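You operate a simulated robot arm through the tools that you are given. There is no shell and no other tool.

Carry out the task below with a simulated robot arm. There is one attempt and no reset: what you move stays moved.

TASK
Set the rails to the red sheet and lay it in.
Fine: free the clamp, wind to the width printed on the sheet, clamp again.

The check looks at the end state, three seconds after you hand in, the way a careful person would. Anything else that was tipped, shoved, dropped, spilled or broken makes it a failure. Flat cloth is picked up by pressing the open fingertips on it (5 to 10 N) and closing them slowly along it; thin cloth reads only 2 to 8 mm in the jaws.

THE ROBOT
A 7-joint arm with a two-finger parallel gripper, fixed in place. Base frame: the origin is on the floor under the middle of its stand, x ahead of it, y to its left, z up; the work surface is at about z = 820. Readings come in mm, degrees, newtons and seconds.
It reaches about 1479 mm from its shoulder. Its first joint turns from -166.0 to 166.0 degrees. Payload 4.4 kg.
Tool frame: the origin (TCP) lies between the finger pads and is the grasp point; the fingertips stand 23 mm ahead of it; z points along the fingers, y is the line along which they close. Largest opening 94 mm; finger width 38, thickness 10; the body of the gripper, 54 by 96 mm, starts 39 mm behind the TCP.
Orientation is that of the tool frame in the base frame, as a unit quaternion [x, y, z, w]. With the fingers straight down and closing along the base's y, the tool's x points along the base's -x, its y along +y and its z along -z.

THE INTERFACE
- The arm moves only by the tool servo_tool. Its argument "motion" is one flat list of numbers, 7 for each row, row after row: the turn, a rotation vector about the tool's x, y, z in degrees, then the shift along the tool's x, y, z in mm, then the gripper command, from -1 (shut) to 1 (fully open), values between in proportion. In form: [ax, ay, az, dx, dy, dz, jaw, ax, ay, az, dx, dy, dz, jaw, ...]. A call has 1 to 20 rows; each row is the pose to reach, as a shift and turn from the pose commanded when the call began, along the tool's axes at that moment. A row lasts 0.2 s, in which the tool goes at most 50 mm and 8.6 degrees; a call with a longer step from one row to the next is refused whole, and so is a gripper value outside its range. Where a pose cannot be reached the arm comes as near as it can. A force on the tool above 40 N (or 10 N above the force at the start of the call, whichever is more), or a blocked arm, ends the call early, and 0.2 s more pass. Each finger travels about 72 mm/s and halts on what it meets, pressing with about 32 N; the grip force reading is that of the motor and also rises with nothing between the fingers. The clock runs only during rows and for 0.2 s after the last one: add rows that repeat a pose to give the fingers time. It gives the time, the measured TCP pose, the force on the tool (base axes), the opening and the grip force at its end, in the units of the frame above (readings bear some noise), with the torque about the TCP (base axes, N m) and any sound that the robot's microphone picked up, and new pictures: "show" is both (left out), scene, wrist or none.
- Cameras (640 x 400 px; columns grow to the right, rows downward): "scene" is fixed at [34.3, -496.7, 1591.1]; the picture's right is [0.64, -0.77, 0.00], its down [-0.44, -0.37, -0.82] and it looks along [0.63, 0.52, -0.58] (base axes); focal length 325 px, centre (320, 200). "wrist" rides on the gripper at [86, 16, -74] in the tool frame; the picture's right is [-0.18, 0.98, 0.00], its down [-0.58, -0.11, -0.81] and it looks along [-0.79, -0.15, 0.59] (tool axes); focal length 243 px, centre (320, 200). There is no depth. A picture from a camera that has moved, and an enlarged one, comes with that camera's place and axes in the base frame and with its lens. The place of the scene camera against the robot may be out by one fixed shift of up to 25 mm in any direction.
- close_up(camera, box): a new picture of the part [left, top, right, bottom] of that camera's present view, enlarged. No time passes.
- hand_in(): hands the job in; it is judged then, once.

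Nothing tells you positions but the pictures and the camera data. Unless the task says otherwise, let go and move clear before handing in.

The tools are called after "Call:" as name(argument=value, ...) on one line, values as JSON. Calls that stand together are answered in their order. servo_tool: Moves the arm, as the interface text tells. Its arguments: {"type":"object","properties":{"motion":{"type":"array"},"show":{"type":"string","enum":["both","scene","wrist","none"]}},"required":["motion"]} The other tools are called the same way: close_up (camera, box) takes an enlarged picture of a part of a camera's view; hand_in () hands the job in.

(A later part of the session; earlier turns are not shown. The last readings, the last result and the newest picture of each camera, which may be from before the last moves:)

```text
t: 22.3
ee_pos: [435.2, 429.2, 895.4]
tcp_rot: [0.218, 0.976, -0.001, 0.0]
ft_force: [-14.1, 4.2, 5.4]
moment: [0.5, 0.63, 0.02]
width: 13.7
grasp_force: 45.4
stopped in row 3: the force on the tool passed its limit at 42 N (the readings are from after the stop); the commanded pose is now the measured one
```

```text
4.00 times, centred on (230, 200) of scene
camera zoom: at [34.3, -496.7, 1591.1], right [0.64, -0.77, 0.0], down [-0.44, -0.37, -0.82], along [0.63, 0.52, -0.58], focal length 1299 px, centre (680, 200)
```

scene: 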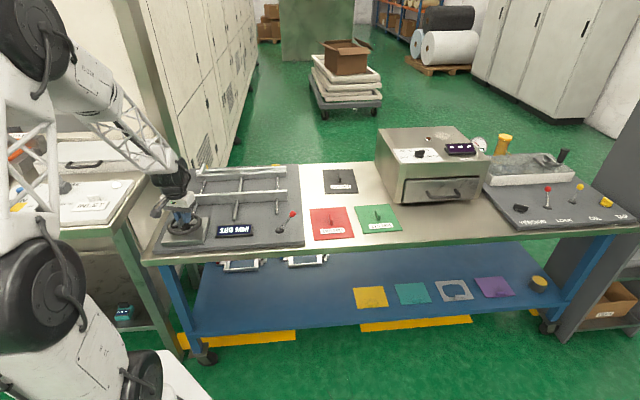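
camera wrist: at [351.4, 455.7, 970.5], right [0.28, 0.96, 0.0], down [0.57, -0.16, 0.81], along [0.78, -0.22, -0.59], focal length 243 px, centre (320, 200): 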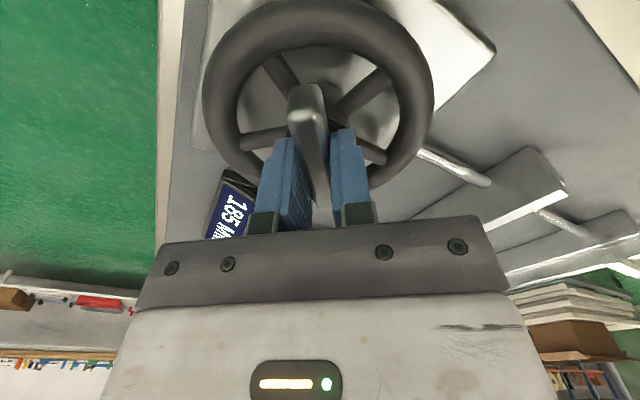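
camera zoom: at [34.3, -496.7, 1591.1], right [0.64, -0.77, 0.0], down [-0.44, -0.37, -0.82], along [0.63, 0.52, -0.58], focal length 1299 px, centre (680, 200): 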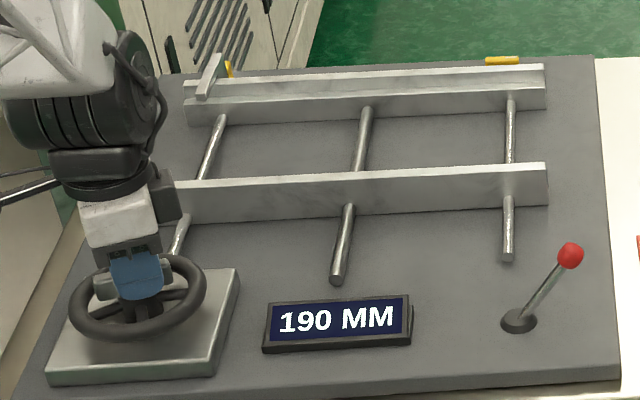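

The display switched to 190 at about 70° turned. It seems to round to 5 mm steps, so I'll measure the rail itself against the earlier picture.

Call:
close_up(camera="scene", box=[180, 155, 308, 235])

Call:
close_up(camera="scene", box=[264, 165, 312, 205])

```text
5.00 times, centred on (244, 195) of scene
camera zoom: at [34.3, -496.7, 1591.1], right [0.64, -0.77, 0.0], down [-0.44, -0.37, -0.82], along [0.63, 0.52, -0.58], focal length 1624 px, centre (700, 225)
```

zoom: 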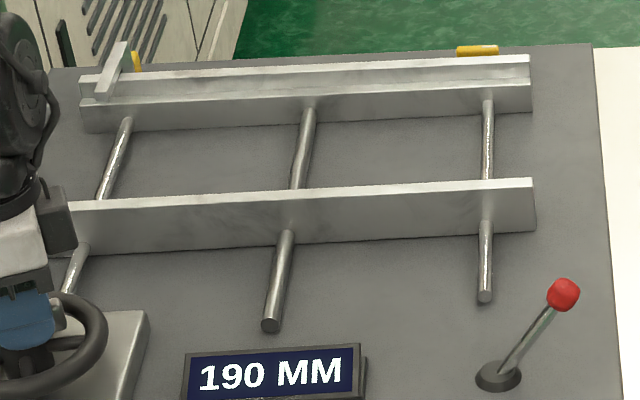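

```text
10.00 times, centred on (288, 185) of scene
camera zoom: at [34.3, -496.7, 1591.1], right [0.64, -0.77, 0.0], down [-0.44, -0.37, -0.82], along [0.63, 0.52, -0.58], focal length 3247 px, centre (640, 350)
```

zoom: 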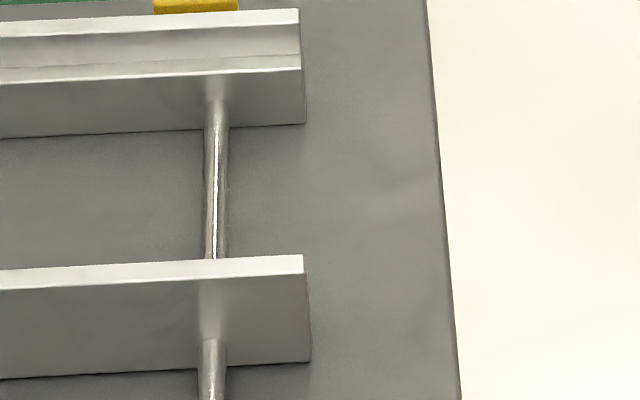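

The rail has moved by roughly 8 mm, which fits a 5 mm rounding of the display. I'll re-grip the bar nearer to the wheel's axis so the rest of the turn loads the hand less.

Call:
servo_tool(motion=[0, 0, 0, 0, 0, 0, -0.4, 0, 0, 0, 0, 0, 0, -0.4, 0, 0, 0, 4, 0, 0, -0.4, 0, 0, 0, 4, 0, 0, -0.6, 0, 0, 0, 4, 0, 0, -1, 0, 0, 0, 4, 0, 0, -1, 0, 0, 0, 4, 0, 0, -1], show="wrist")

Call:
close_up(camera="scene", box=[150, 150, 310, 250])

```text
t: 23.9
ee_pos: [431.6, 431.7, 895.8]
tcp_rot: [0.217, 0.976, -0.001, 0.0]
ft_force: [-2.7, -16.9, 20.0]
moment: [0.36, 0.41, -0.02]
width: 14.0
grasp_force: 45.1
camera wrist: at [360.3, 482.8, 970.3], right [0.58, 0.81, 0.0], down [0.48, -0.34, 0.81], along [0.66, -0.47, -0.59], focal length 243 px, centre (320, 200)
```

wrist: 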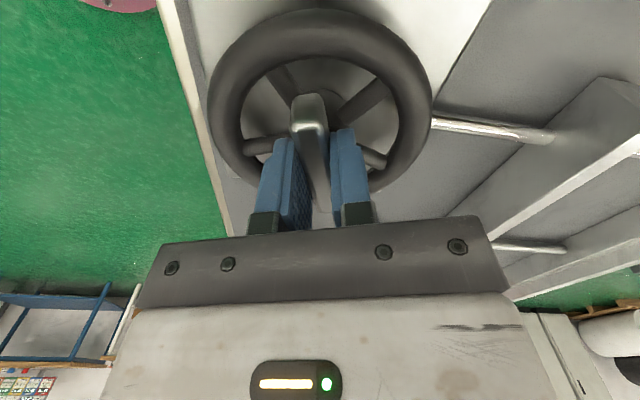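

```text
4.00 times, centred on (230, 200) of scene
camera zoom: at [34.3, -496.7, 1591.1], right [0.64, -0.77, 0.0], down [-0.44, -0.37, -0.82], along [0.63, 0.52, -0.58], focal length 1299 px, centre (680, 200)
```

zoom: 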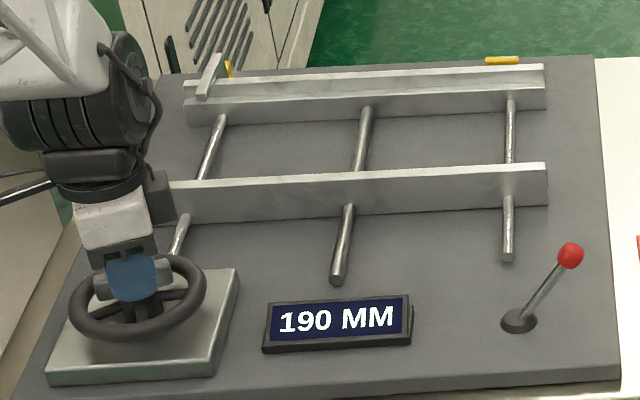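

The grip is now near the axis. I'll turn another 20° with a small side correction, to about 90° in total.

Call:
servo_tool(motion=[0, 0, 2, 0, -0.4, 0, -1, 0, 0, 5, 0, -0.5, 0, -1, 0, 0, 8, 0, -0.5, 0, -1, 0, 0, 11, 0, -0.5, 0, -1, 0, 0, 14, 0, -0.5, 0, -1, 0, 0, 17, 0, -0.5, 0, -1, 0, 0, 20, 0, -0.5, 0, -1, 0, 0, 20, 0, -0.5, 0, -1], show="none")

Call:
close_up(camera="scene", box=[150, 150, 310, 250])

```text
t: 24.9
ee_pos: [432.0, 431.4, 895.4]
tcp_rot: [0.306, 0.952, -0.001, 0.0]
ft_force: [-17.3, 7.5, 4.3]
moment: [0.78, 0.64, 0.03]
width: 13.8
grasp_force: 44.7
stopped in row 5: the force on the tool passed its limit at 41 N (the readings are from after the stop); the commanded pose is now the measured one
```

```text
4.00 times, centred on (230, 200) of scene
camera zoom: at [34.3, -496.7, 1591.1], right [0.64, -0.77, 0.0], down [-0.44, -0.37, -0.82], along [0.63, 0.52, -0.58], focal length 1299 px, centre (680, 200)
```

zoom: 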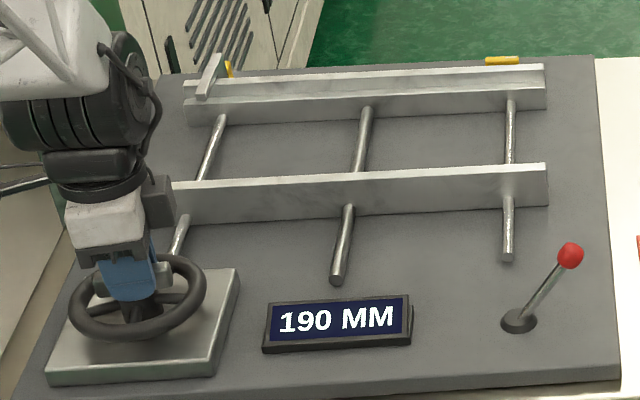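

Now about 81° and the display reads 190. I'll relieve the force along the bar and turn on, partly to find where the display would change next.

Call:
servo_tool(motion=[0, 0, 2, 0.6, -0.1, 0, -1, 0, 0, 4, 0.7, -0.1, 0, -1, 0, 0, 7, 0.7, -0.1, 0, -1, 0, 0, 10, 0.7, -0.1, 0, -1, 0, 0, 10, 0.7, -0.1, 0, -1], show="none")

Call:
close_up(camera="scene", box=[150, 150, 310, 250])

Call:
close_up(camera="scene", box=[180, 155, 308, 235])

Call:
close_up(camera="scene", box=[264, 165, 312, 205])

```text
t: 26.1
ee_pos: [432.3, 430.7, 894.9]
tcp_rot: [0.389, 0.921, 0.0, 0.001]
ft_force: [18.3, -28.4, 10.6]
moment: [-0.1, -0.33, 0.03]
width: 13.8
grasp_force: 45.1
```

```text
4.00 times, centred on (230, 200) of scene
camera zoom: at [34.3, -496.7, 1591.1], right [0.64, -0.77, 0.0], down [-0.44, -0.37, -0.82], along [0.63, 0.52, -0.58], focal length 1299 px, centre (680, 200)
```

zoom: 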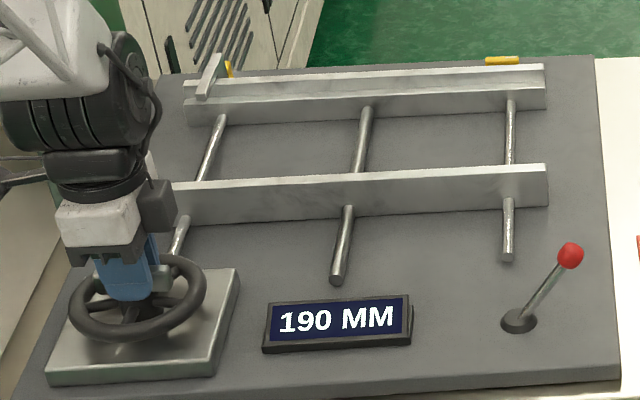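

```text
5.00 times, centred on (244, 195) of scene
camera zoom: at [34.3, -496.7, 1591.1], right [0.64, -0.77, 0.0], down [-0.44, -0.37, -0.82], along [0.63, 0.52, -0.58], focal length 1624 px, centre (700, 225)
```

zoom: 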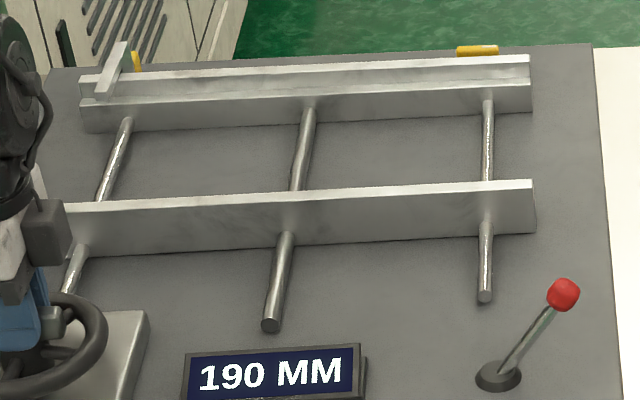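

```text
10.00 times, centred on (288, 185) of scene
camera zoom: at [34.3, -496.7, 1591.1], right [0.64, -0.77, 0.0], down [-0.44, -0.37, -0.82], along [0.63, 0.52, -0.58], focal length 3247 px, centre (640, 350)
```

zoom: 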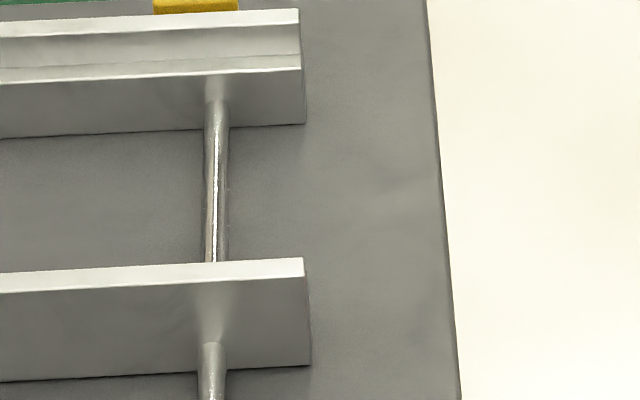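

The display reads 190 at about 90.8° turned, and the rail's movement fits 10 mm per 90°. I'll release the bar, rise clear, and check the setting.

Call:
servo_tool(motion=[0, 0, 0, 0, 0, 0, -0.5, 0, 0, 0, 0, 0, 0, -0.1, 0, 0, 0, 0, 0, 0, -0.1, 0, 0, 0, 0, 0, -20, -0.1, 0, 0, 0, 0, 0, -60, -0.1, 0, 0, 0, 0, 0, -110, -0.1, 0, 0, 0, 0, 0, -160, -0.1, 0, 0, 0, 0, 0, -160, -0.1], show="both")

Call:
close_up(camera="scene", box=[150, 150, 310, 250])

```text
t: 27.9
ee_pos: [428.7, 431.4, 1055.1]
tcp_rot: [0.388, 0.922, 0.0, 0.001]
ft_force: [0.0, -0.8, 0.2]
moment: [0.01, -0.03, -0.02]
width: 42.4
grasp_force: 0.0
camera wrist: at [379.5, 505.5, 1130.2], right [0.83, 0.56, 0.0], down [0.33, -0.49, 0.81], along [0.45, -0.67, -0.59], focal length 243 px, centre (320, 200)
```

scene: 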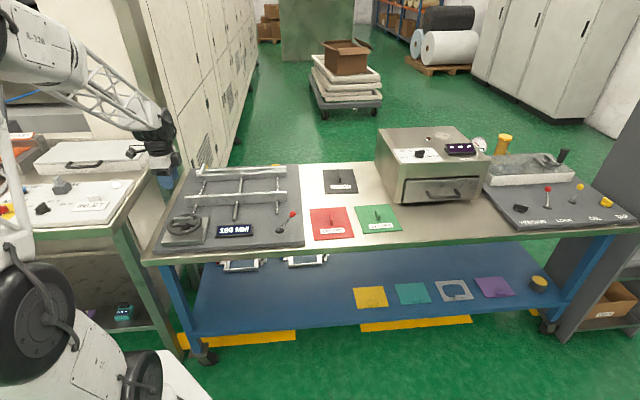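
wrist: 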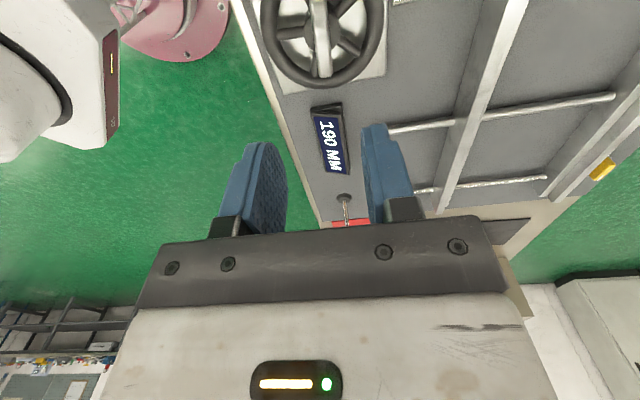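

```text
4.00 times, centred on (230, 200) of scene
camera zoom: at [34.3, -496.7, 1591.1], right [0.64, -0.77, 0.0], down [-0.44, -0.37, -0.82], along [0.63, 0.52, -0.58], focal length 1299 px, centre (680, 200)
```

zoom: 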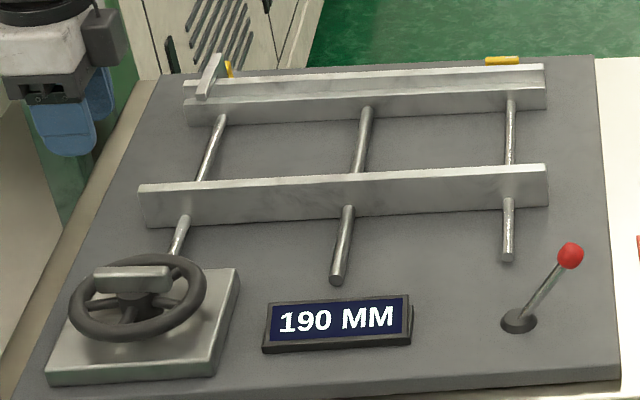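

The display holds 190 with the bar released. From this side the wrist camera sees along the rails, so I'll study their shape to see where the sheet must lie.

Call:
close_up(camera="wrist", box=[380, 0, 640, 220])

Call:
close_up(camera="scene", box=[190, 158, 246, 193])

```text
1.82 times, centred on (510, 110) of wrist
camera zoom: at [379.5, 505.5, 1130.2], right [0.83, 0.56, 0.0], down [0.33, -0.49, 0.81], along [0.45, -0.67, -0.59], focal length 441 px, centre (-26, 364)
```

zoom: 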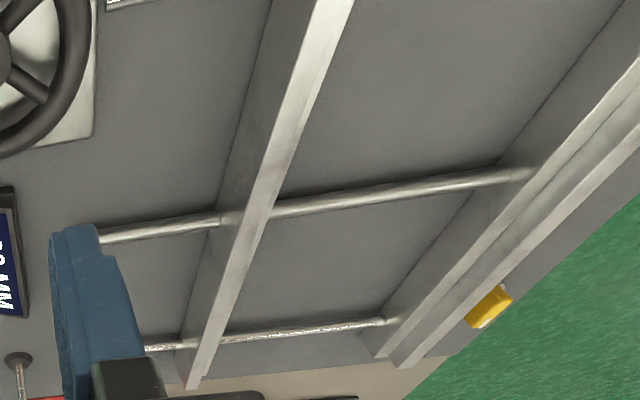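

```text
11.43 times, centred on (218, 176) of scene
camera zoom: at [34.3, -496.7, 1591.1], right [0.64, -0.77, 0.0], down [-0.44, -0.37, -0.82], along [0.63, 0.52, -0.58], focal length 3711 px, centre (1486, 480)
```

zoom: 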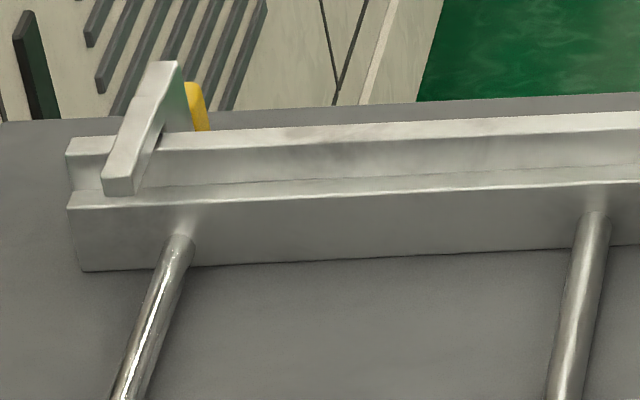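

The far rail is stepped: a ledge with a taller back wall, and an end stop at its left end. I'll raise the camera over the rails to check the near rail's inner ledge and measure the gap.

Call:
servo_tool(motion=[0, 3, 0, -26, 25.7, -12, -0.1, 0, 6, 0, -52, 51.4, -24, -0.1, 0, 9, 0, -78, 77, -36, -0.1, 0, 12, 0, -104, 102.7, -41.9, -0.1, 0, 15, 0, -130, 128.4, -41.9, -0.1, 0, 18, 0, -156, 154, -41.9, -0.1, 0, 21.5, 0, -182, 180, -41.9, -0.1, 0, 25, 0, -208, 205.4, -41.9, -0.1, 0, 25, 0, -208, 205.4, -41.9, -0.1], show="both")

```text
t: 29.9
ee_pos: [725.6, 428.2, 1098.6]
tcp_rot: [0.379, 0.9, 0.083, -0.199]
ft_force: [0.2, 0.6, -0.3]
moment: [0.01, 0.0, 0.01]
width: 42.2
grasp_force: 0.1
camera wrist: at [704.0, 473.2, 1203.2], right [0.82, 0.57, -0.08], down [0.53, -0.7, 0.49], along [0.22, -0.44, -0.87], focal length 243 px, centre (320, 200)
```

scene: 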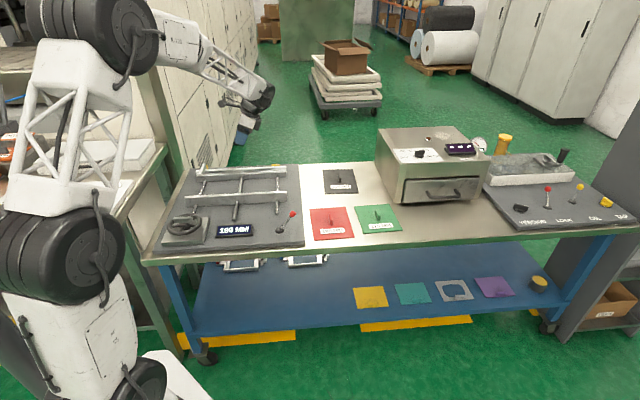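
wrist: 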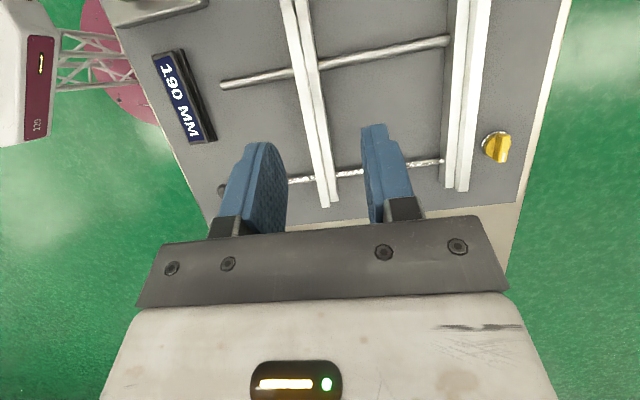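

Call:
close_up(camera="wrist", box=[260, 0, 530, 220])

Call:
close_up(camera="wrist", box=[270, 0, 350, 60])

Call:
close_up(camera="wrist", box=[420, 0, 520, 75])

```text
1.82 times, centred on (395, 110) of wrist
camera zoom: at [704.0, 473.2, 1203.2], right [0.82, 0.57, -0.08], down [0.53, -0.7, 0.49], along [0.22, -0.44, -0.87], focal length 441 px, centre (184, 364)
```

zoom: 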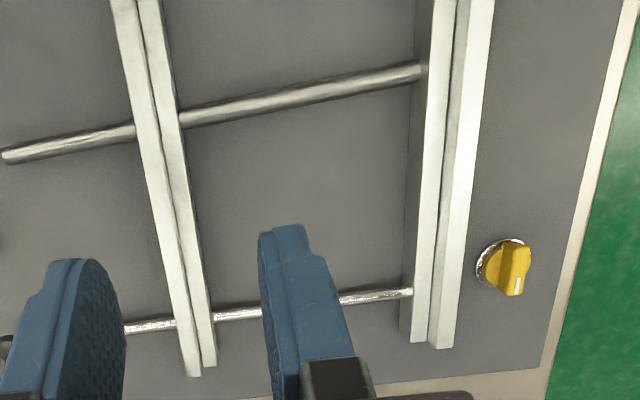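

```text
6.67 times, centred on (310, 30) of wrist
camera zoom: at [704.0, 473.2, 1203.2], right [0.82, 0.57, -0.08], down [0.53, -0.7, 0.49], along [0.22, -0.44, -0.87], focal length 1618 px, centre (387, 1333)
```

zoom: 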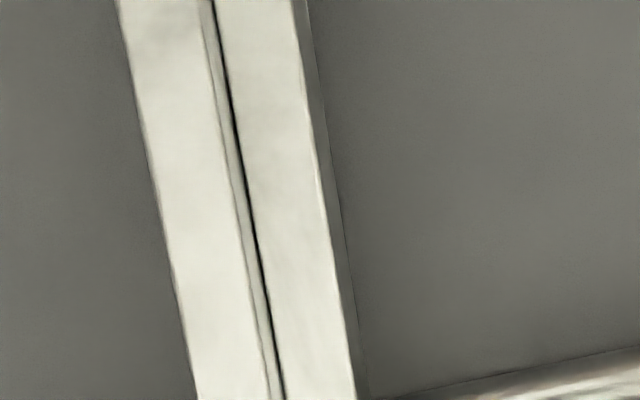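

```text
5.33 times, centred on (470, 38) of wrist
camera zoom: at [704.0, 473.2, 1203.2], right [0.82, 0.57, -0.08], down [0.53, -0.7, 0.49], along [0.22, -0.44, -0.87], focal length 1294 px, centre (-480, 1067)
```

zoom: 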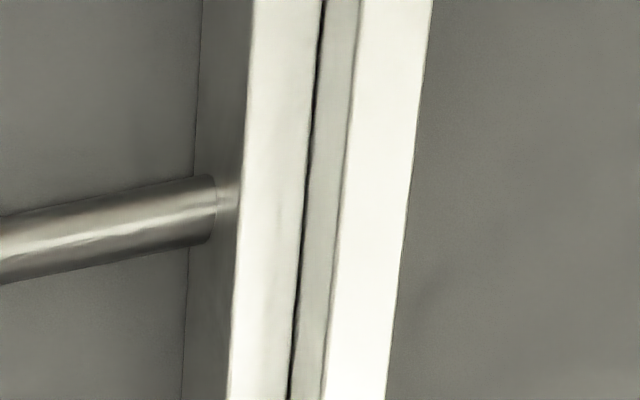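

Both rails have an inner ledge about 13.5 mm wide at roughly z 855, and the walls rise to roughly z 874. The wall gap measures close to 190. Next I clamp again, so I'll go back over the lever ball at about (690, 151).

Call:
servo_tool(motion=[1.65, -1.63, -7.43, -16.2, -18.2, 0.65, -0.1, 3.3, -3.25, -14.87, -32.4, -36.5, 1.3, -0.1, 4.95, -4.88, -22.3, -48.6, -54.7, 1.95, -0.1, 6.6, -6.5, -29.73, -64.8, -72.9, 2.6, 0, 8.25, -8.13, -37.17, -81, -91.2, 3.25, 0, 9.9, -9.75, -44.6, -97.2, -109.4, 3.9, 0.1, 11.55, -11.38, -52.03, -113.3, -127.6, 4.55, 0.2, 13.2, -13, -59.47, -129.5, -145.9, 5.2, 0.2, 14.85, -14.63, -66.9, -145.7, -164.1, 5.85, 0.2, 16.5, -16.25, -74.33, -161.9, -182.3, 6.5, 0.2, 18.15, -17.88, -81.77, -178.1, -200.6, 7.15, 0.2, 19.8, -19.5, -89.2, -194.3, -218.8, 7.8, 0.2, 19.8, -19.5, -89.2, -194.3, -218.8, 7.8, 0.2], show="both")

```text
t: 32.7
ee_pos: [687.2, 149.6, 1007.3]
tcp_rot: [-0.385, 0.923, -0.001, 0.0]
ft_force: [0.2, 0.0, -0.1]
moment: [0.04, -0.01, 0.02]
width: 56.5
grasp_force: 0.0
camera wrist: at [614.9, 101.0, 1082.7], right [-0.57, 0.82, 0.0], down [0.49, 0.34, 0.81], along [0.66, 0.46, -0.59], focal length 243 px, centre (320, 200)
```

scene: 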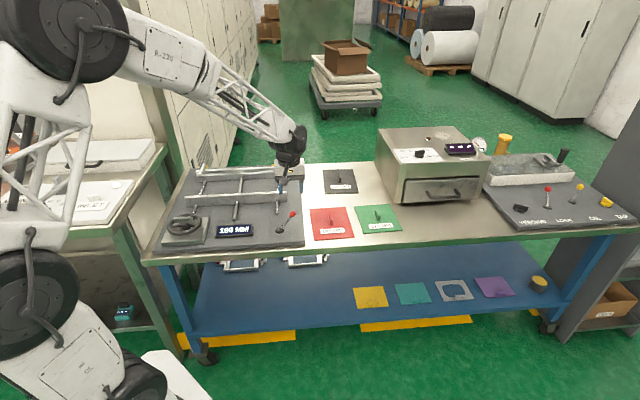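
wrist: 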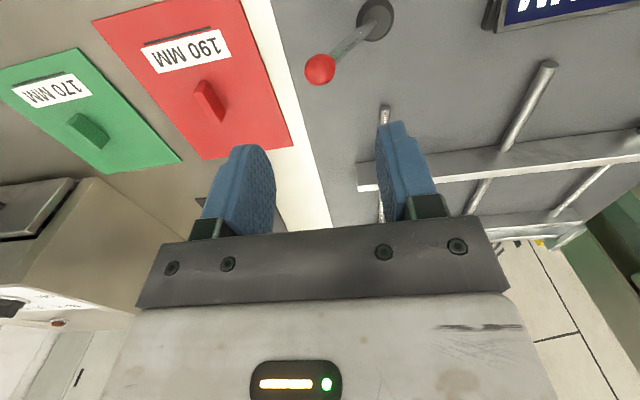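

The ball lies between the fingers again. I'll go down and push it back to the left.

Call:
servo_tool(motion=[0, 0, 0, 0, 0, 36, 0.2, 0, 0, 0, 0, 0, 72, 0.2, 0, 0, 0, 0, 0, 108, 0.2, 0, 0, 0, 0, 0, 108, 0.2, 0, 0, 0, 0, 10, 108, 0.2, 0, 0, 0, 0, 18, 108, 0.2, 0, 0, 0, 0, 26, 108, 0.2, 0, 0, 0, 0, 34, 108, 0.2, 0, 0, 0, 0, 42, 108, 0.2, 0, 0, 0, 0, 50, 108, 0.2], show="wrist")

```text
t: 34.9
ee_pos: [653.9, 184.3, 901.0]
tcp_rot: [-0.384, 0.923, -0.001, 0.0]
ft_force: [0.4, -0.5, -0.2]
moment: [0.0, 0.0, 0.01]
width: 56.9
grasp_force: 0.4
camera wrist: at [580.8, 135.1, 975.3], right [-0.57, 0.82, 0.0], down [0.49, 0.34, 0.81], along [0.66, 0.46, -0.59], focal length 243 px, centre (320, 200)
```

wrist: 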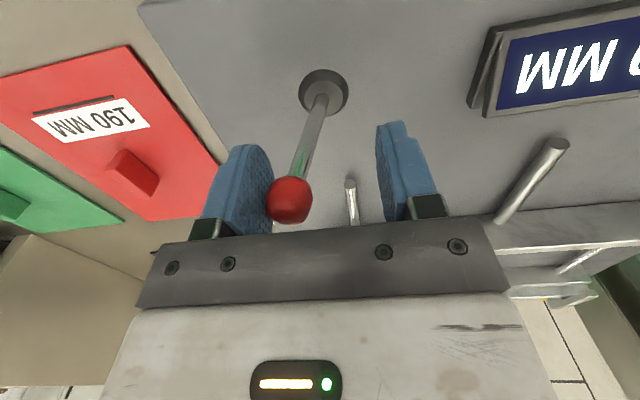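

Call:
servo_tool(motion=[0, 0, 0, 0, 8, 0, 0.2, 0, 0, 0, 0, 16, 0, 0.2, 0, 0, 0, 0, 24, 0, 0.2, 0, 0, 0, 0, 32, 0, 0.2, 0, 0, 0, 0, 40, 0, 0.2, 0, 0, 0, 0, 48, 0, 0.2, 0, 0, 0, 0, 54, 0, 0.2, 0, 0, 0, 0, 58, 0, 0.2, 0, 0, 0, 0, 62, 0, 0.2, 0, 0, 0, 0, 66, 0, 0.2, 0, 0, 0, 0, 70, 0, 0.2, 0, 0, 0, 0, 74, 0, 0.2], show="both")

Call:
close_up(camera="scene", box=[150, 150, 310, 250])

```text
t: 37.5
ee_pos: [600.7, 237.2, 901.5]
tcp_rot: [-0.384, 0.923, 0.0, -0.001]
ft_force: [22.2, -31.1, 0.2]
moment: [-0.42, -0.44, -0.36]
width: 73.0
grasp_force: 19.1
camera wrist: at [528.1, 187.4, 976.0], right [-0.57, 0.82, 0.0], down [0.49, 0.34, 0.81], along [0.66, 0.46, -0.59], focal length 243 px, centre (320, 200)
```

scene: 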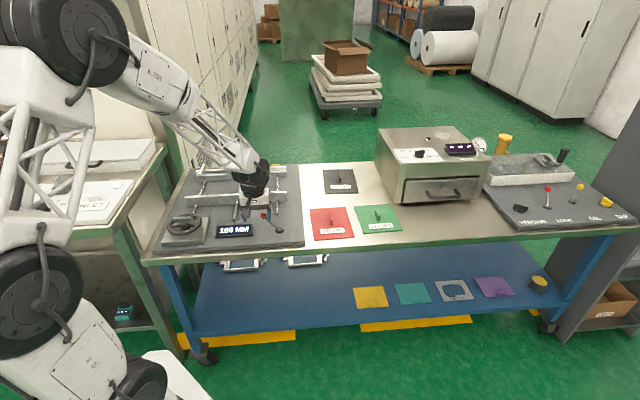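
wrist: 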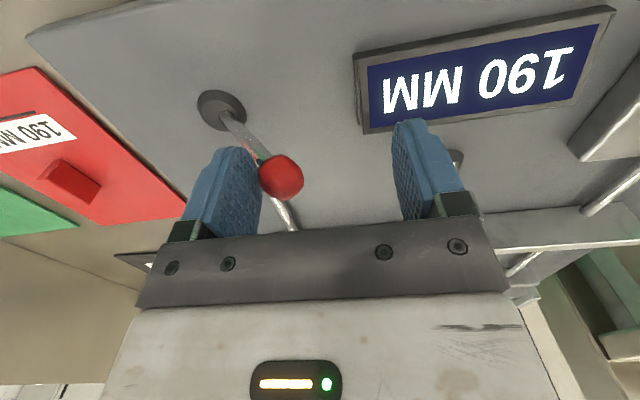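

```text
4.00 times, centred on (230, 200) of scene
camera zoom: at [34.3, -496.7, 1591.1], right [0.64, -0.77, 0.0], down [-0.44, -0.37, -0.82], along [0.63, 0.52, -0.58], focal length 1299 px, centre (680, 200)
```

zoom: 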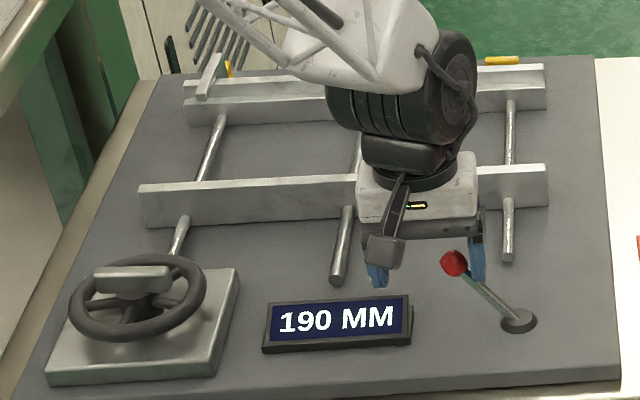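

The lever is back at its left stop, pressed at 38 N, and the display still reads 190, so the clamp is set. Now I'll lift off and look straight down on the red sheet to measure it.

Call:
servo_tool(motion=[0, 0, 0, 0, -8, 0, 0.2, 0, 0, 0, 0, -14, -20, 0.2, 0, 0, 0, 0, -14, -65, 0.2, 0, 0, 0, 0, -14, -110, 0.2, 0, 0, 0, 0, -14, -155, 0.4, 0, 3, 0, -6, -50, -180, 0.7, 0, 6, 0, -12, -90, -200, 1, 0, 9, 0, -18, -132, -215, 1, 0, 12, 0, -24, -176, -225, 1, 0, 15, 0, -30, -220, -229, 1, 0, 20, 0, -35.5, -260, -229, 1, 0, 20, 0, -35.5, -260, -229, 1, 0, 20, 0, -35.5, -260, -229, 1], show="both")

```text
t: 40.3
ee_pos: [807.8, 79.6, 1130.4]
tcp_rot: [-0.378, 0.909, -0.068, -0.161]
ft_force: [0.7, -0.7, 0.0]
moment: [0.05, -0.01, 0.0]
width: 94.0
grasp_force: 0.0
camera wrist: at [757.2, 52.1, 1230.9], right [-0.57, 0.82, -0.06], down [0.66, 0.51, 0.56], along [0.49, 0.28, -0.83], focal length 243 px, centre (320, 200)
```

scene: 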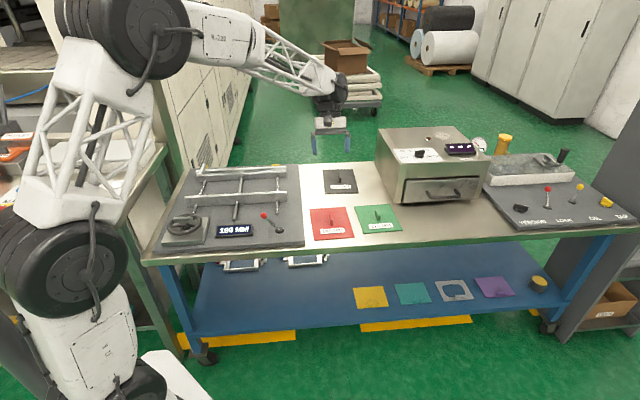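
wrist: 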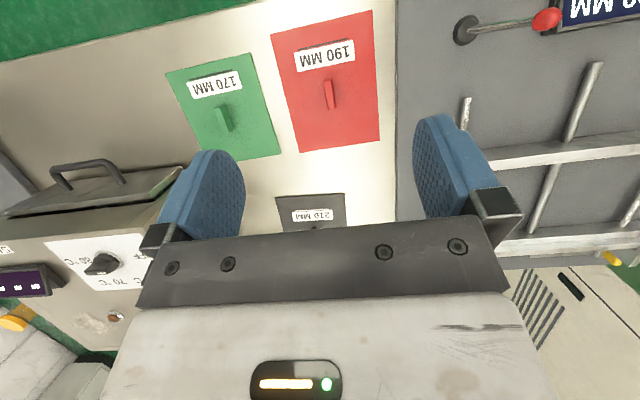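

The red sheet is now in clear view. I'll enlarge it to measure its size and the handle's position on it.

Call:
close_up(camera="wrist", box=[245, 0, 405, 160])

Call:
close_up(camera="wrist", box=[260, 0, 390, 80])

Call:
close_up(camera="wrist", box=[270, 80, 400, 160])

```text
2.50 times, centred on (325, 80) of wrist
camera zoom: at [757.2, 52.1, 1230.9], right [-0.57, 0.82, -0.06], down [0.66, 0.51, 0.56], along [0.49, 0.28, -0.83], focal length 606 px, centre (308, 500)
```

zoom: 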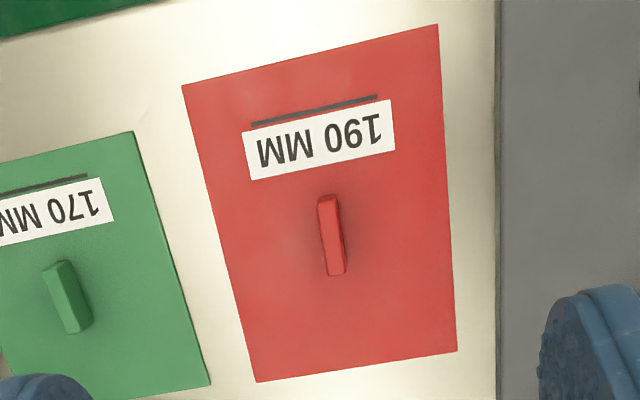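

```text
4.92 times, centred on (325, 40) of wrist
camera zoom: at [757.2, 52.1, 1230.9], right [-0.57, 0.82, -0.06], down [0.66, 0.51, 0.56], along [0.49, 0.28, -0.83], focal length 1194 px, centre (295, 988)
```

zoom: 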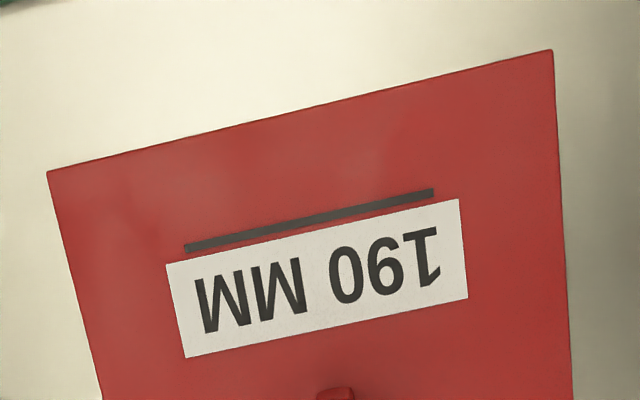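

```text
4.92 times, centred on (335, 120) of wrist
camera zoom: at [757.2, 52.1, 1230.9], right [-0.57, 0.82, -0.06], down [0.66, 0.51, 0.56], along [0.49, 0.28, -0.83], focal length 1194 px, centre (246, 594)
```

zoom: 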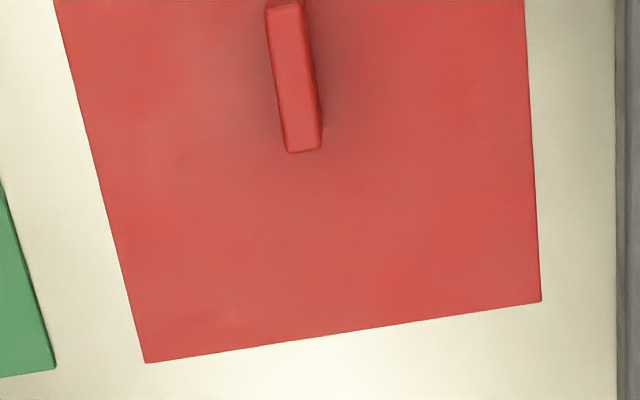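

The sheet measures roughly 142 × 181 mm, with the handle at its centre near (821, 84), and it lies turned about +0.8° from the rails. I'll straighten the hand above the handle, matched to the sheet's yaw.

Call:
servo_tool(motion=[0.03, -4, -0.17, -16.7, -1.1, 38.6, 0.6, 0.06, -8, -0.34, -33.5, -2.2, 77.3, 0.2, 0.09, -12, -0.51, -50.2, -3.3, 115.9, 0.2, 0.12, -16, -0.68, -67, -4.4, 154.6, 0.2, 0.15, -20, -0.85, -83.7, -5.5, 193.2, 0.2, 0.15, -20, -0.85, -83.7, -5.5, 193.2, 0.2, 0.15, -20, -0.85, -83.7, -5.5, 193.2, 0.2], show="both")

Call:
close_up(camera="wrist", box=[160, 0, 480, 200])

Call:
close_up(camera="scene", box=[290, 170, 386, 240])

```text
t: 41.9
ee_pos: [822.0, 83.8, 918.0]
tcp_rot: [-0.391, 0.92, -0.001, -0.001]
ft_force: [0.3, -0.4, -0.6]
moment: [-0.02, 0.0, -0.01]
width: 56.3
grasp_force: 0.2
camera wrist: at [750.6, 33.0, 994.1], right [-0.58, 0.82, 0.0], down [0.48, 0.34, 0.81], along [0.66, 0.47, -0.59], focal length 243 px, centre (320, 200)
```

scene: 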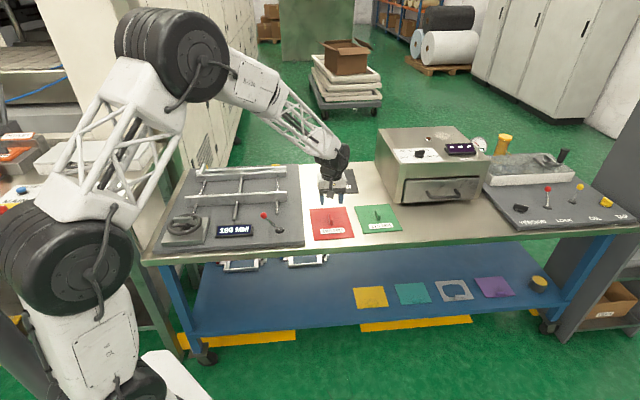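
wrist: 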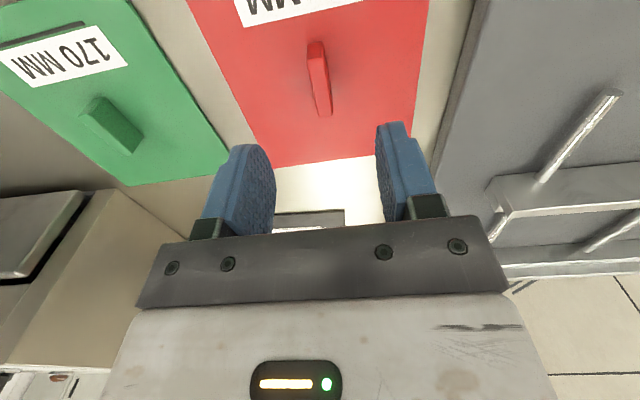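

```text
2.00 times, centred on (320, 100) of wrist
camera zoom: at [750.6, 33.0, 994.1], right [-0.58, 0.82, 0.0], down [0.48, 0.34, 0.81], along [0.66, 0.47, -0.59], focal length 485 px, centre (320, 400)
```

zoom: 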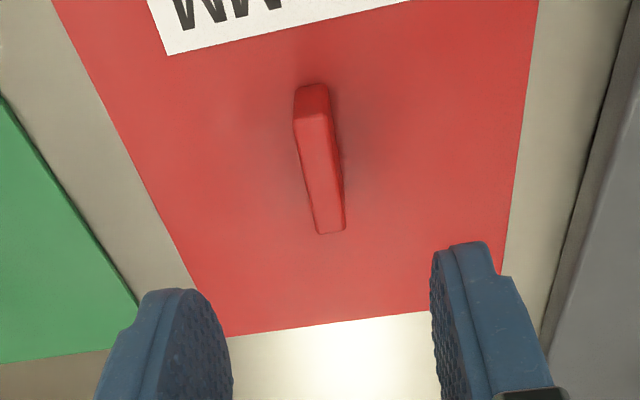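

```text
5.71 times, centred on (338, 205) of scene
camera zoom: at [34.3, -496.7, 1591.1], right [0.64, -0.77, 0.0], down [-0.44, -0.37, -0.82], along [0.63, 0.52, -0.58], focal length 1856 px, centre (217, 171)
```

zoom: 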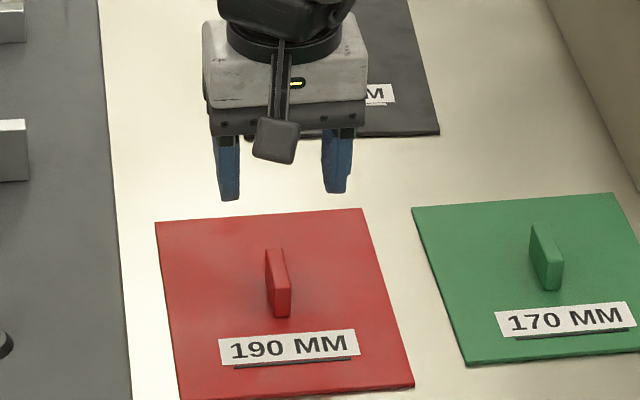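

The handle's top is at about z 846, and its centre is a few mm nearer than the TCP. I'll correct and go down so the fingertips stop just above the sheet.

Call:
servo_tool(motion=[0, 0, 0, 2, 0.7, 25, 0.2, 0, 0, 0, 4, 1.3, 45, 0.0, 0, 0, 0, 4.5, 1.5, 58, -0.1, 0, 0, 0, 4.5, 1.5, 62, -0.1, 0, 0, 0, 4.5, 1.5, 62, -0.1], show="wrist")

Call:
close_up(camera="wrist", box=[160, 60, 480, 260])

Call:
close_up(camera="scene", box=[290, 170, 386, 240])

```text
t: 43.1
ee_pos: [818.6, 81.0, 856.5]
tcp_rot: [-0.39, 0.921, -0.001, -0.001]
ft_force: [0.0, 0.0, 0.1]
moment: [0.0, -0.01, -0.02]
width: 42.5
grasp_force: 0.0
camera wrist: at [746.2, 31.1, 932.7], right [-0.58, 0.82, 0.0], down [0.48, 0.34, 0.81], along [0.66, 0.47, -0.59], focal length 243 px, centre (320, 200)
```

wrist: 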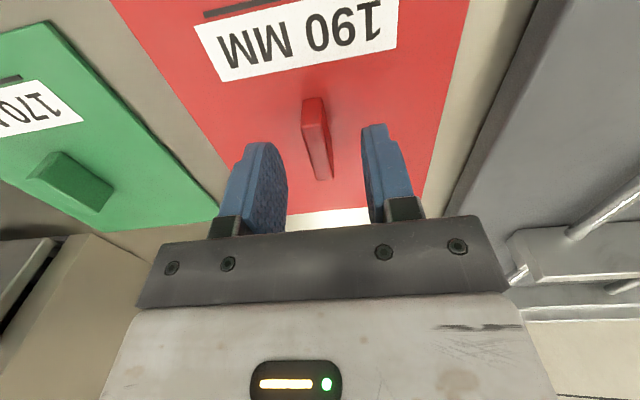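

```text
2.00 times, centred on (320, 160) of wrist
camera zoom: at [746.2, 31.1, 932.7], right [-0.58, 0.82, 0.0], down [0.48, 0.34, 0.81], along [0.66, 0.47, -0.59], focal length 485 px, centre (320, 280)
```

zoom: 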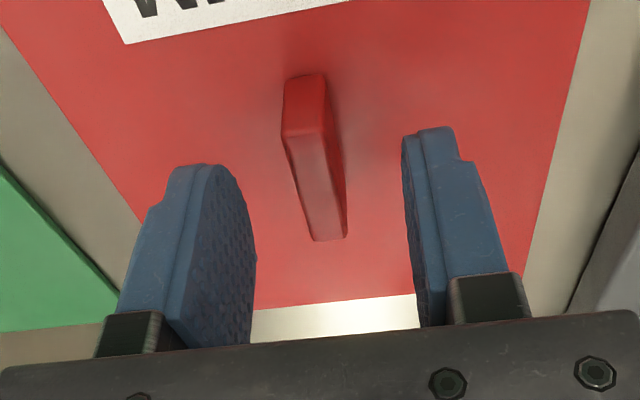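

```text
5.71 times, centred on (338, 205) of scene
camera zoom: at [34.3, -496.7, 1591.1], right [0.64, -0.77, 0.0], down [-0.44, -0.37, -0.82], along [0.63, 0.52, -0.58], focal length 1856 px, centre (217, 171)
```

zoom: 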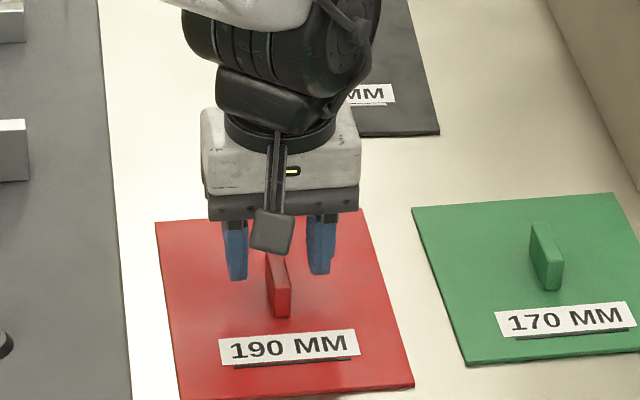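

The handle is about 34 mm long, and its centre lies about 6 mm toward the robot from the TCP. I'll shift, go a little lower and close on it.

Call:
servo_tool(motion=[0, 0, 0, 3, 0.3, 1, -0.1, 0, 0, 0, 6, 0.5, 4, -0.1, 0, 0, 0, 6, 0.5, 4, -0.4, 0, 0, 0, 6, 0.5, 4, -0.6, 0, 0, 0, 6, 0.5, 4, -1, 0, 0, 0, 6, 0.5, 4, -1, 0, 0, 0, 6, 0.5, 4, -1], show="wrist")

Call:
close_up(camera="wrist", box=[160, 20, 480, 220])

```text
t: 44.7
ee_pos: [813.1, 77.9, 855.2]
tcp_rot: [-0.391, 0.92, -0.001, -0.001]
ft_force: [0.4, -0.1, -0.4]
moment: [0.02, 0.0, 0.01]
width: 0.0
grasp_force: 32.4
camera wrist: at [741.8, 27.5, 929.4], right [-0.58, 0.82, 0.0], down [0.48, 0.34, 0.81], along [0.66, 0.47, -0.59], focal length 243 px, centre (320, 200)
```

wrist: 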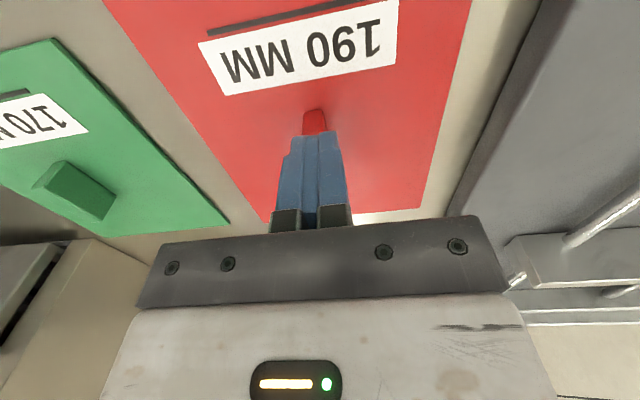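

```text
2.00 times, centred on (320, 120) of wrist
camera zoom: at [741.8, 27.5, 929.4], right [-0.58, 0.82, 0.0], down [0.48, 0.34, 0.81], along [0.66, 0.47, -0.59], focal length 485 px, centre (320, 360)
```

zoom: 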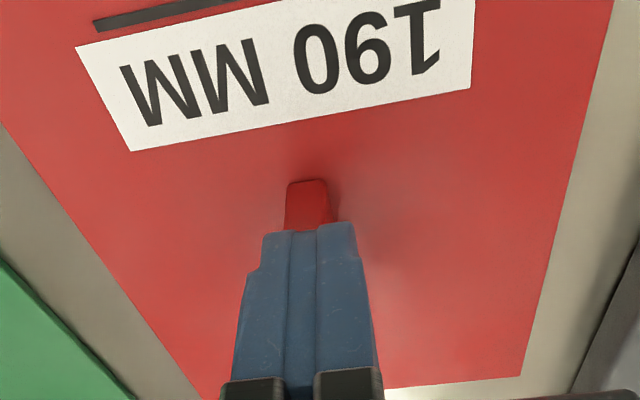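

The fingers closed on nothing: the handle top is below z 832, so the bench is lower than I assumed. Triangulating again gives a sheet top at about 807 and a handle top at about 830, centred near (825, 86.5). I'll open, shift back and look again.

Call:
servo_tool(motion=[0, 0, 0, 0, 0, -6, -1, 0, 0, 0, 0, 0, -10, -0.5, 0, 0, 0, 0, 0, -10, -0.1, 0, 0, 0, -6, -1, -10, -0.1, 0, 0, 0, -11.6, -1.8, -10, -0.1, 0, 0, 0, -11.6, -1.8, -10, -0.1], show="wrist")

Call:
close_up(camera="wrist", box=[160, 20, 480, 220])

Call:
close_up(camera="scene", box=[290, 170, 386, 240])

```text
t: 46.1
ee_pos: [822.6, 85.9, 864.3]
tcp_rot: [-0.391, 0.92, -0.002, 0.0]
ft_force: [0.8, 0.4, 0.1]
moment: [0.01, 0.01, 0.05]
width: 42.3
grasp_force: 0.0
camera wrist: at [750.6, 34.3, 939.3], right [-0.58, 0.82, 0.0], down [0.48, 0.34, 0.81], along [0.66, 0.47, -0.59], focal length 243 px, centre (320, 200)
```

wrist: 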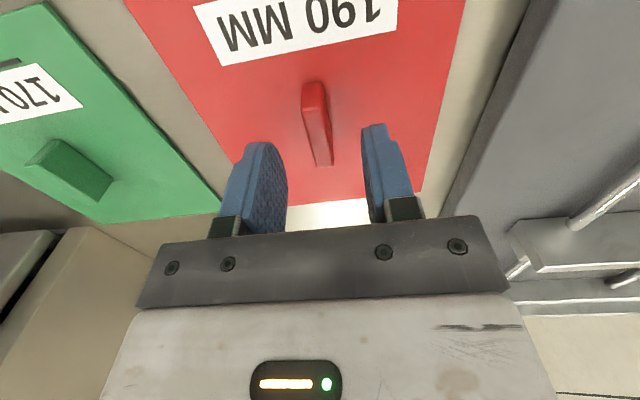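

```text
2.00 times, centred on (320, 120) of wrist
camera zoom: at [750.6, 34.3, 939.3], right [-0.58, 0.82, 0.0], down [0.48, 0.34, 0.81], along [0.66, 0.47, -0.59], focal length 485 px, centre (320, 360)
```

zoom: 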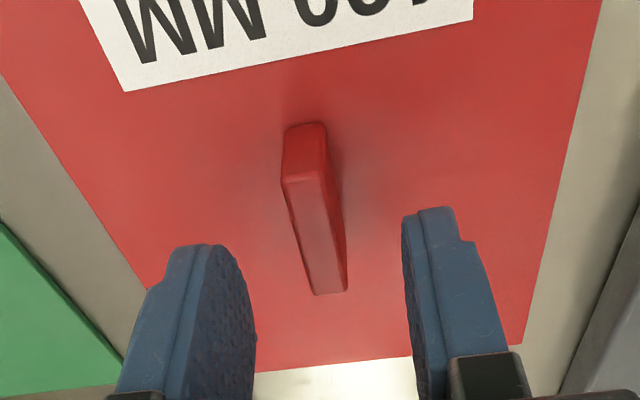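

```text
5.71 times, centred on (338, 205) of scene
camera zoom: at [34.3, -496.7, 1591.1], right [0.64, -0.77, 0.0], down [-0.44, -0.37, -0.82], along [0.63, 0.52, -0.58], focal length 1856 px, centre (217, 171)
```

zoom: 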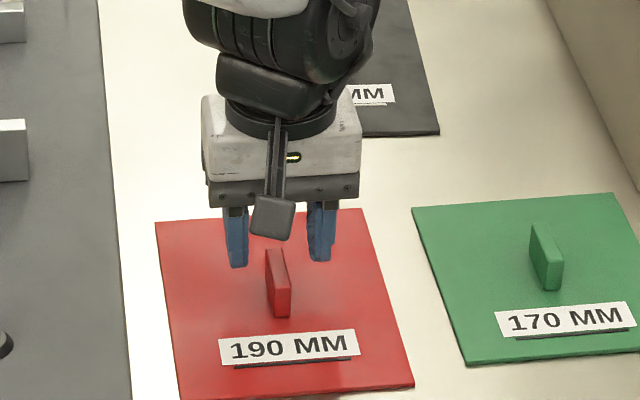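

Now the handle is centred between the fingers to within about 2 mm. I'll go down about 28 mm and close on it.

Call:
servo_tool(motion=[0, 0, 0, -1, -0.5, 12, -0.1, 0, 0, 0, -1.6, -0.9, 22, -0.1, 0, 0, 0, -1.6, -0.9, 28, -0.1, 0, 0, 0, -1.6, -0.9, 28, -0.3, 0, 0, 0, -1.6, -0.9, 28, -0.5, 0, 0, 0, -1.6, -0.9, 28, -0.7, 0, 0, 0, -1.6, -0.9, 28, -0.8, 0, 0, 0, -1.6, -0.9, 28, -0.8], show="wrist")

Call:
close_up(camera="wrist", box=[160, 20, 480, 220])

```text
t: 47.9
ee_pos: [823.8, 84.6, 834.8]
tcp_rot: [-0.391, 0.92, -0.002, 0.0]
ft_force: [0.0, 0.0, 0.7]
moment: [0.1, -0.03, 0.08]
width: 11.5
grasp_force: 32.3
camera wrist: at [752.4, 34.5, 910.8], right [-0.58, 0.82, 0.0], down [0.48, 0.34, 0.81], along [0.66, 0.47, -0.59], focal length 243 px, centre (320, 200)
```

wrist: 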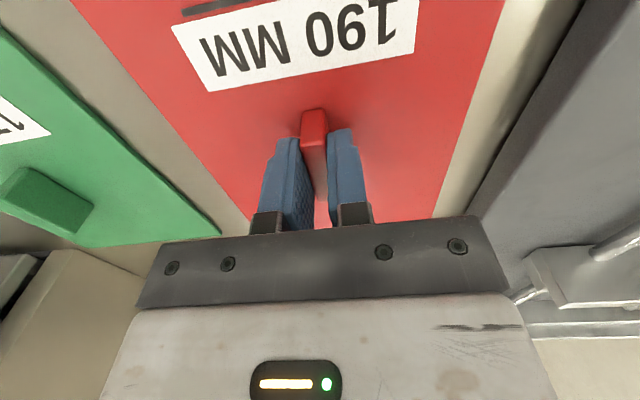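

```text
2.00 times, centred on (320, 120) of wrist
camera zoom: at [752.4, 34.5, 910.8], right [-0.58, 0.82, 0.0], down [0.48, 0.34, 0.81], along [0.66, 0.47, -0.59], focal length 485 px, centre (320, 360)
```

zoom: 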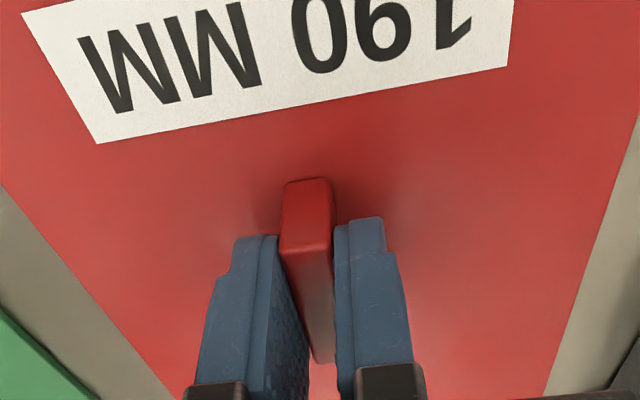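

I have the handle at 11.5 mm, gripping firmly. I'll tighten and lift a little to check that the sheet hangs level and doesn't slip.

Call:
servo_tool(motion=[0, 0, 0, 0, 0, 0, -1, 0, 0, 0, 0, 0, 0, -1, 0, 0, 0, 0, 0, -5, -1, 0, 0, 0, 0, 0, -15, -1, 0, 0, 0, 0, 0, -30, -1, 0, 0, 0, 0, 0, -45, -1, 0, 0, 0, 0, 0, -60, -1, 0, 0, 0, 0, 0, -60, -1], show="both")

Call:
close_up(camera="scene", box=[290, 160, 402, 240])

```text
t: 49.7
ee_pos: [823.6, 86.0, 893.8]
tcp_rot: [-0.391, 0.92, -0.001, -0.001]
ft_force: [-0.4, -0.8, -0.4]
moment: [0.01, -0.01, -0.01]
width: 11.5
grasp_force: 32.2
camera wrist: at [752.0, 36.1, 970.2], right [-0.58, 0.82, 0.0], down [0.48, 0.34, 0.81], along [0.66, 0.47, -0.59], focal length 243 px, centre (320, 200)
```

scene: 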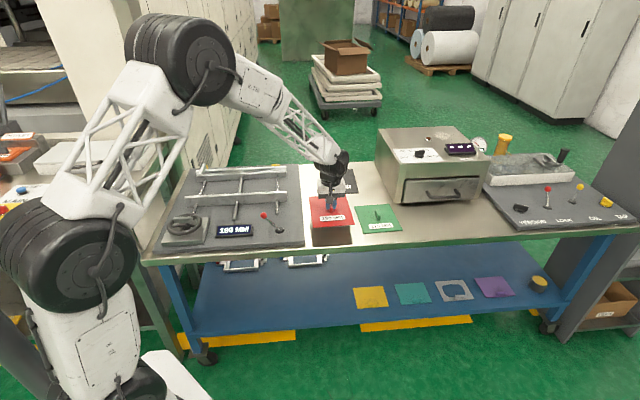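
wrist: 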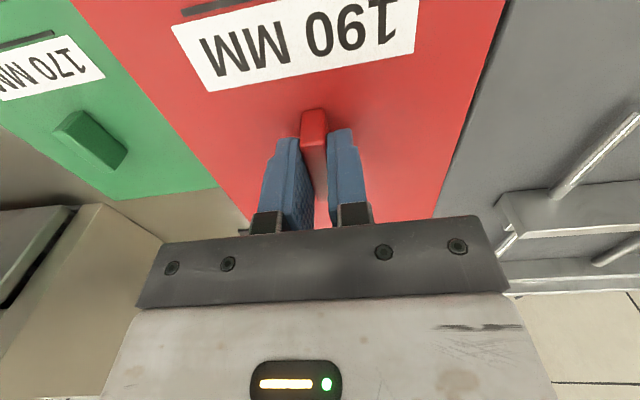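

```text
5.00 times, centred on (346, 200) of scene
camera zoom: at [34.3, -496.7, 1591.1], right [0.64, -0.77, 0.0], down [-0.44, -0.37, -0.82], along [0.63, 0.52, -0.58], focal length 1624 px, centre (190, 200)
```

zoom: 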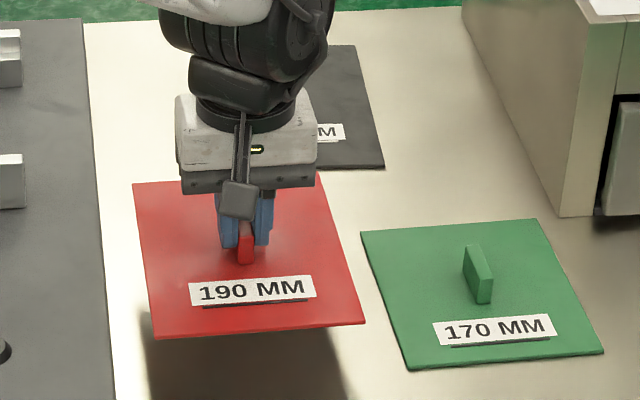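

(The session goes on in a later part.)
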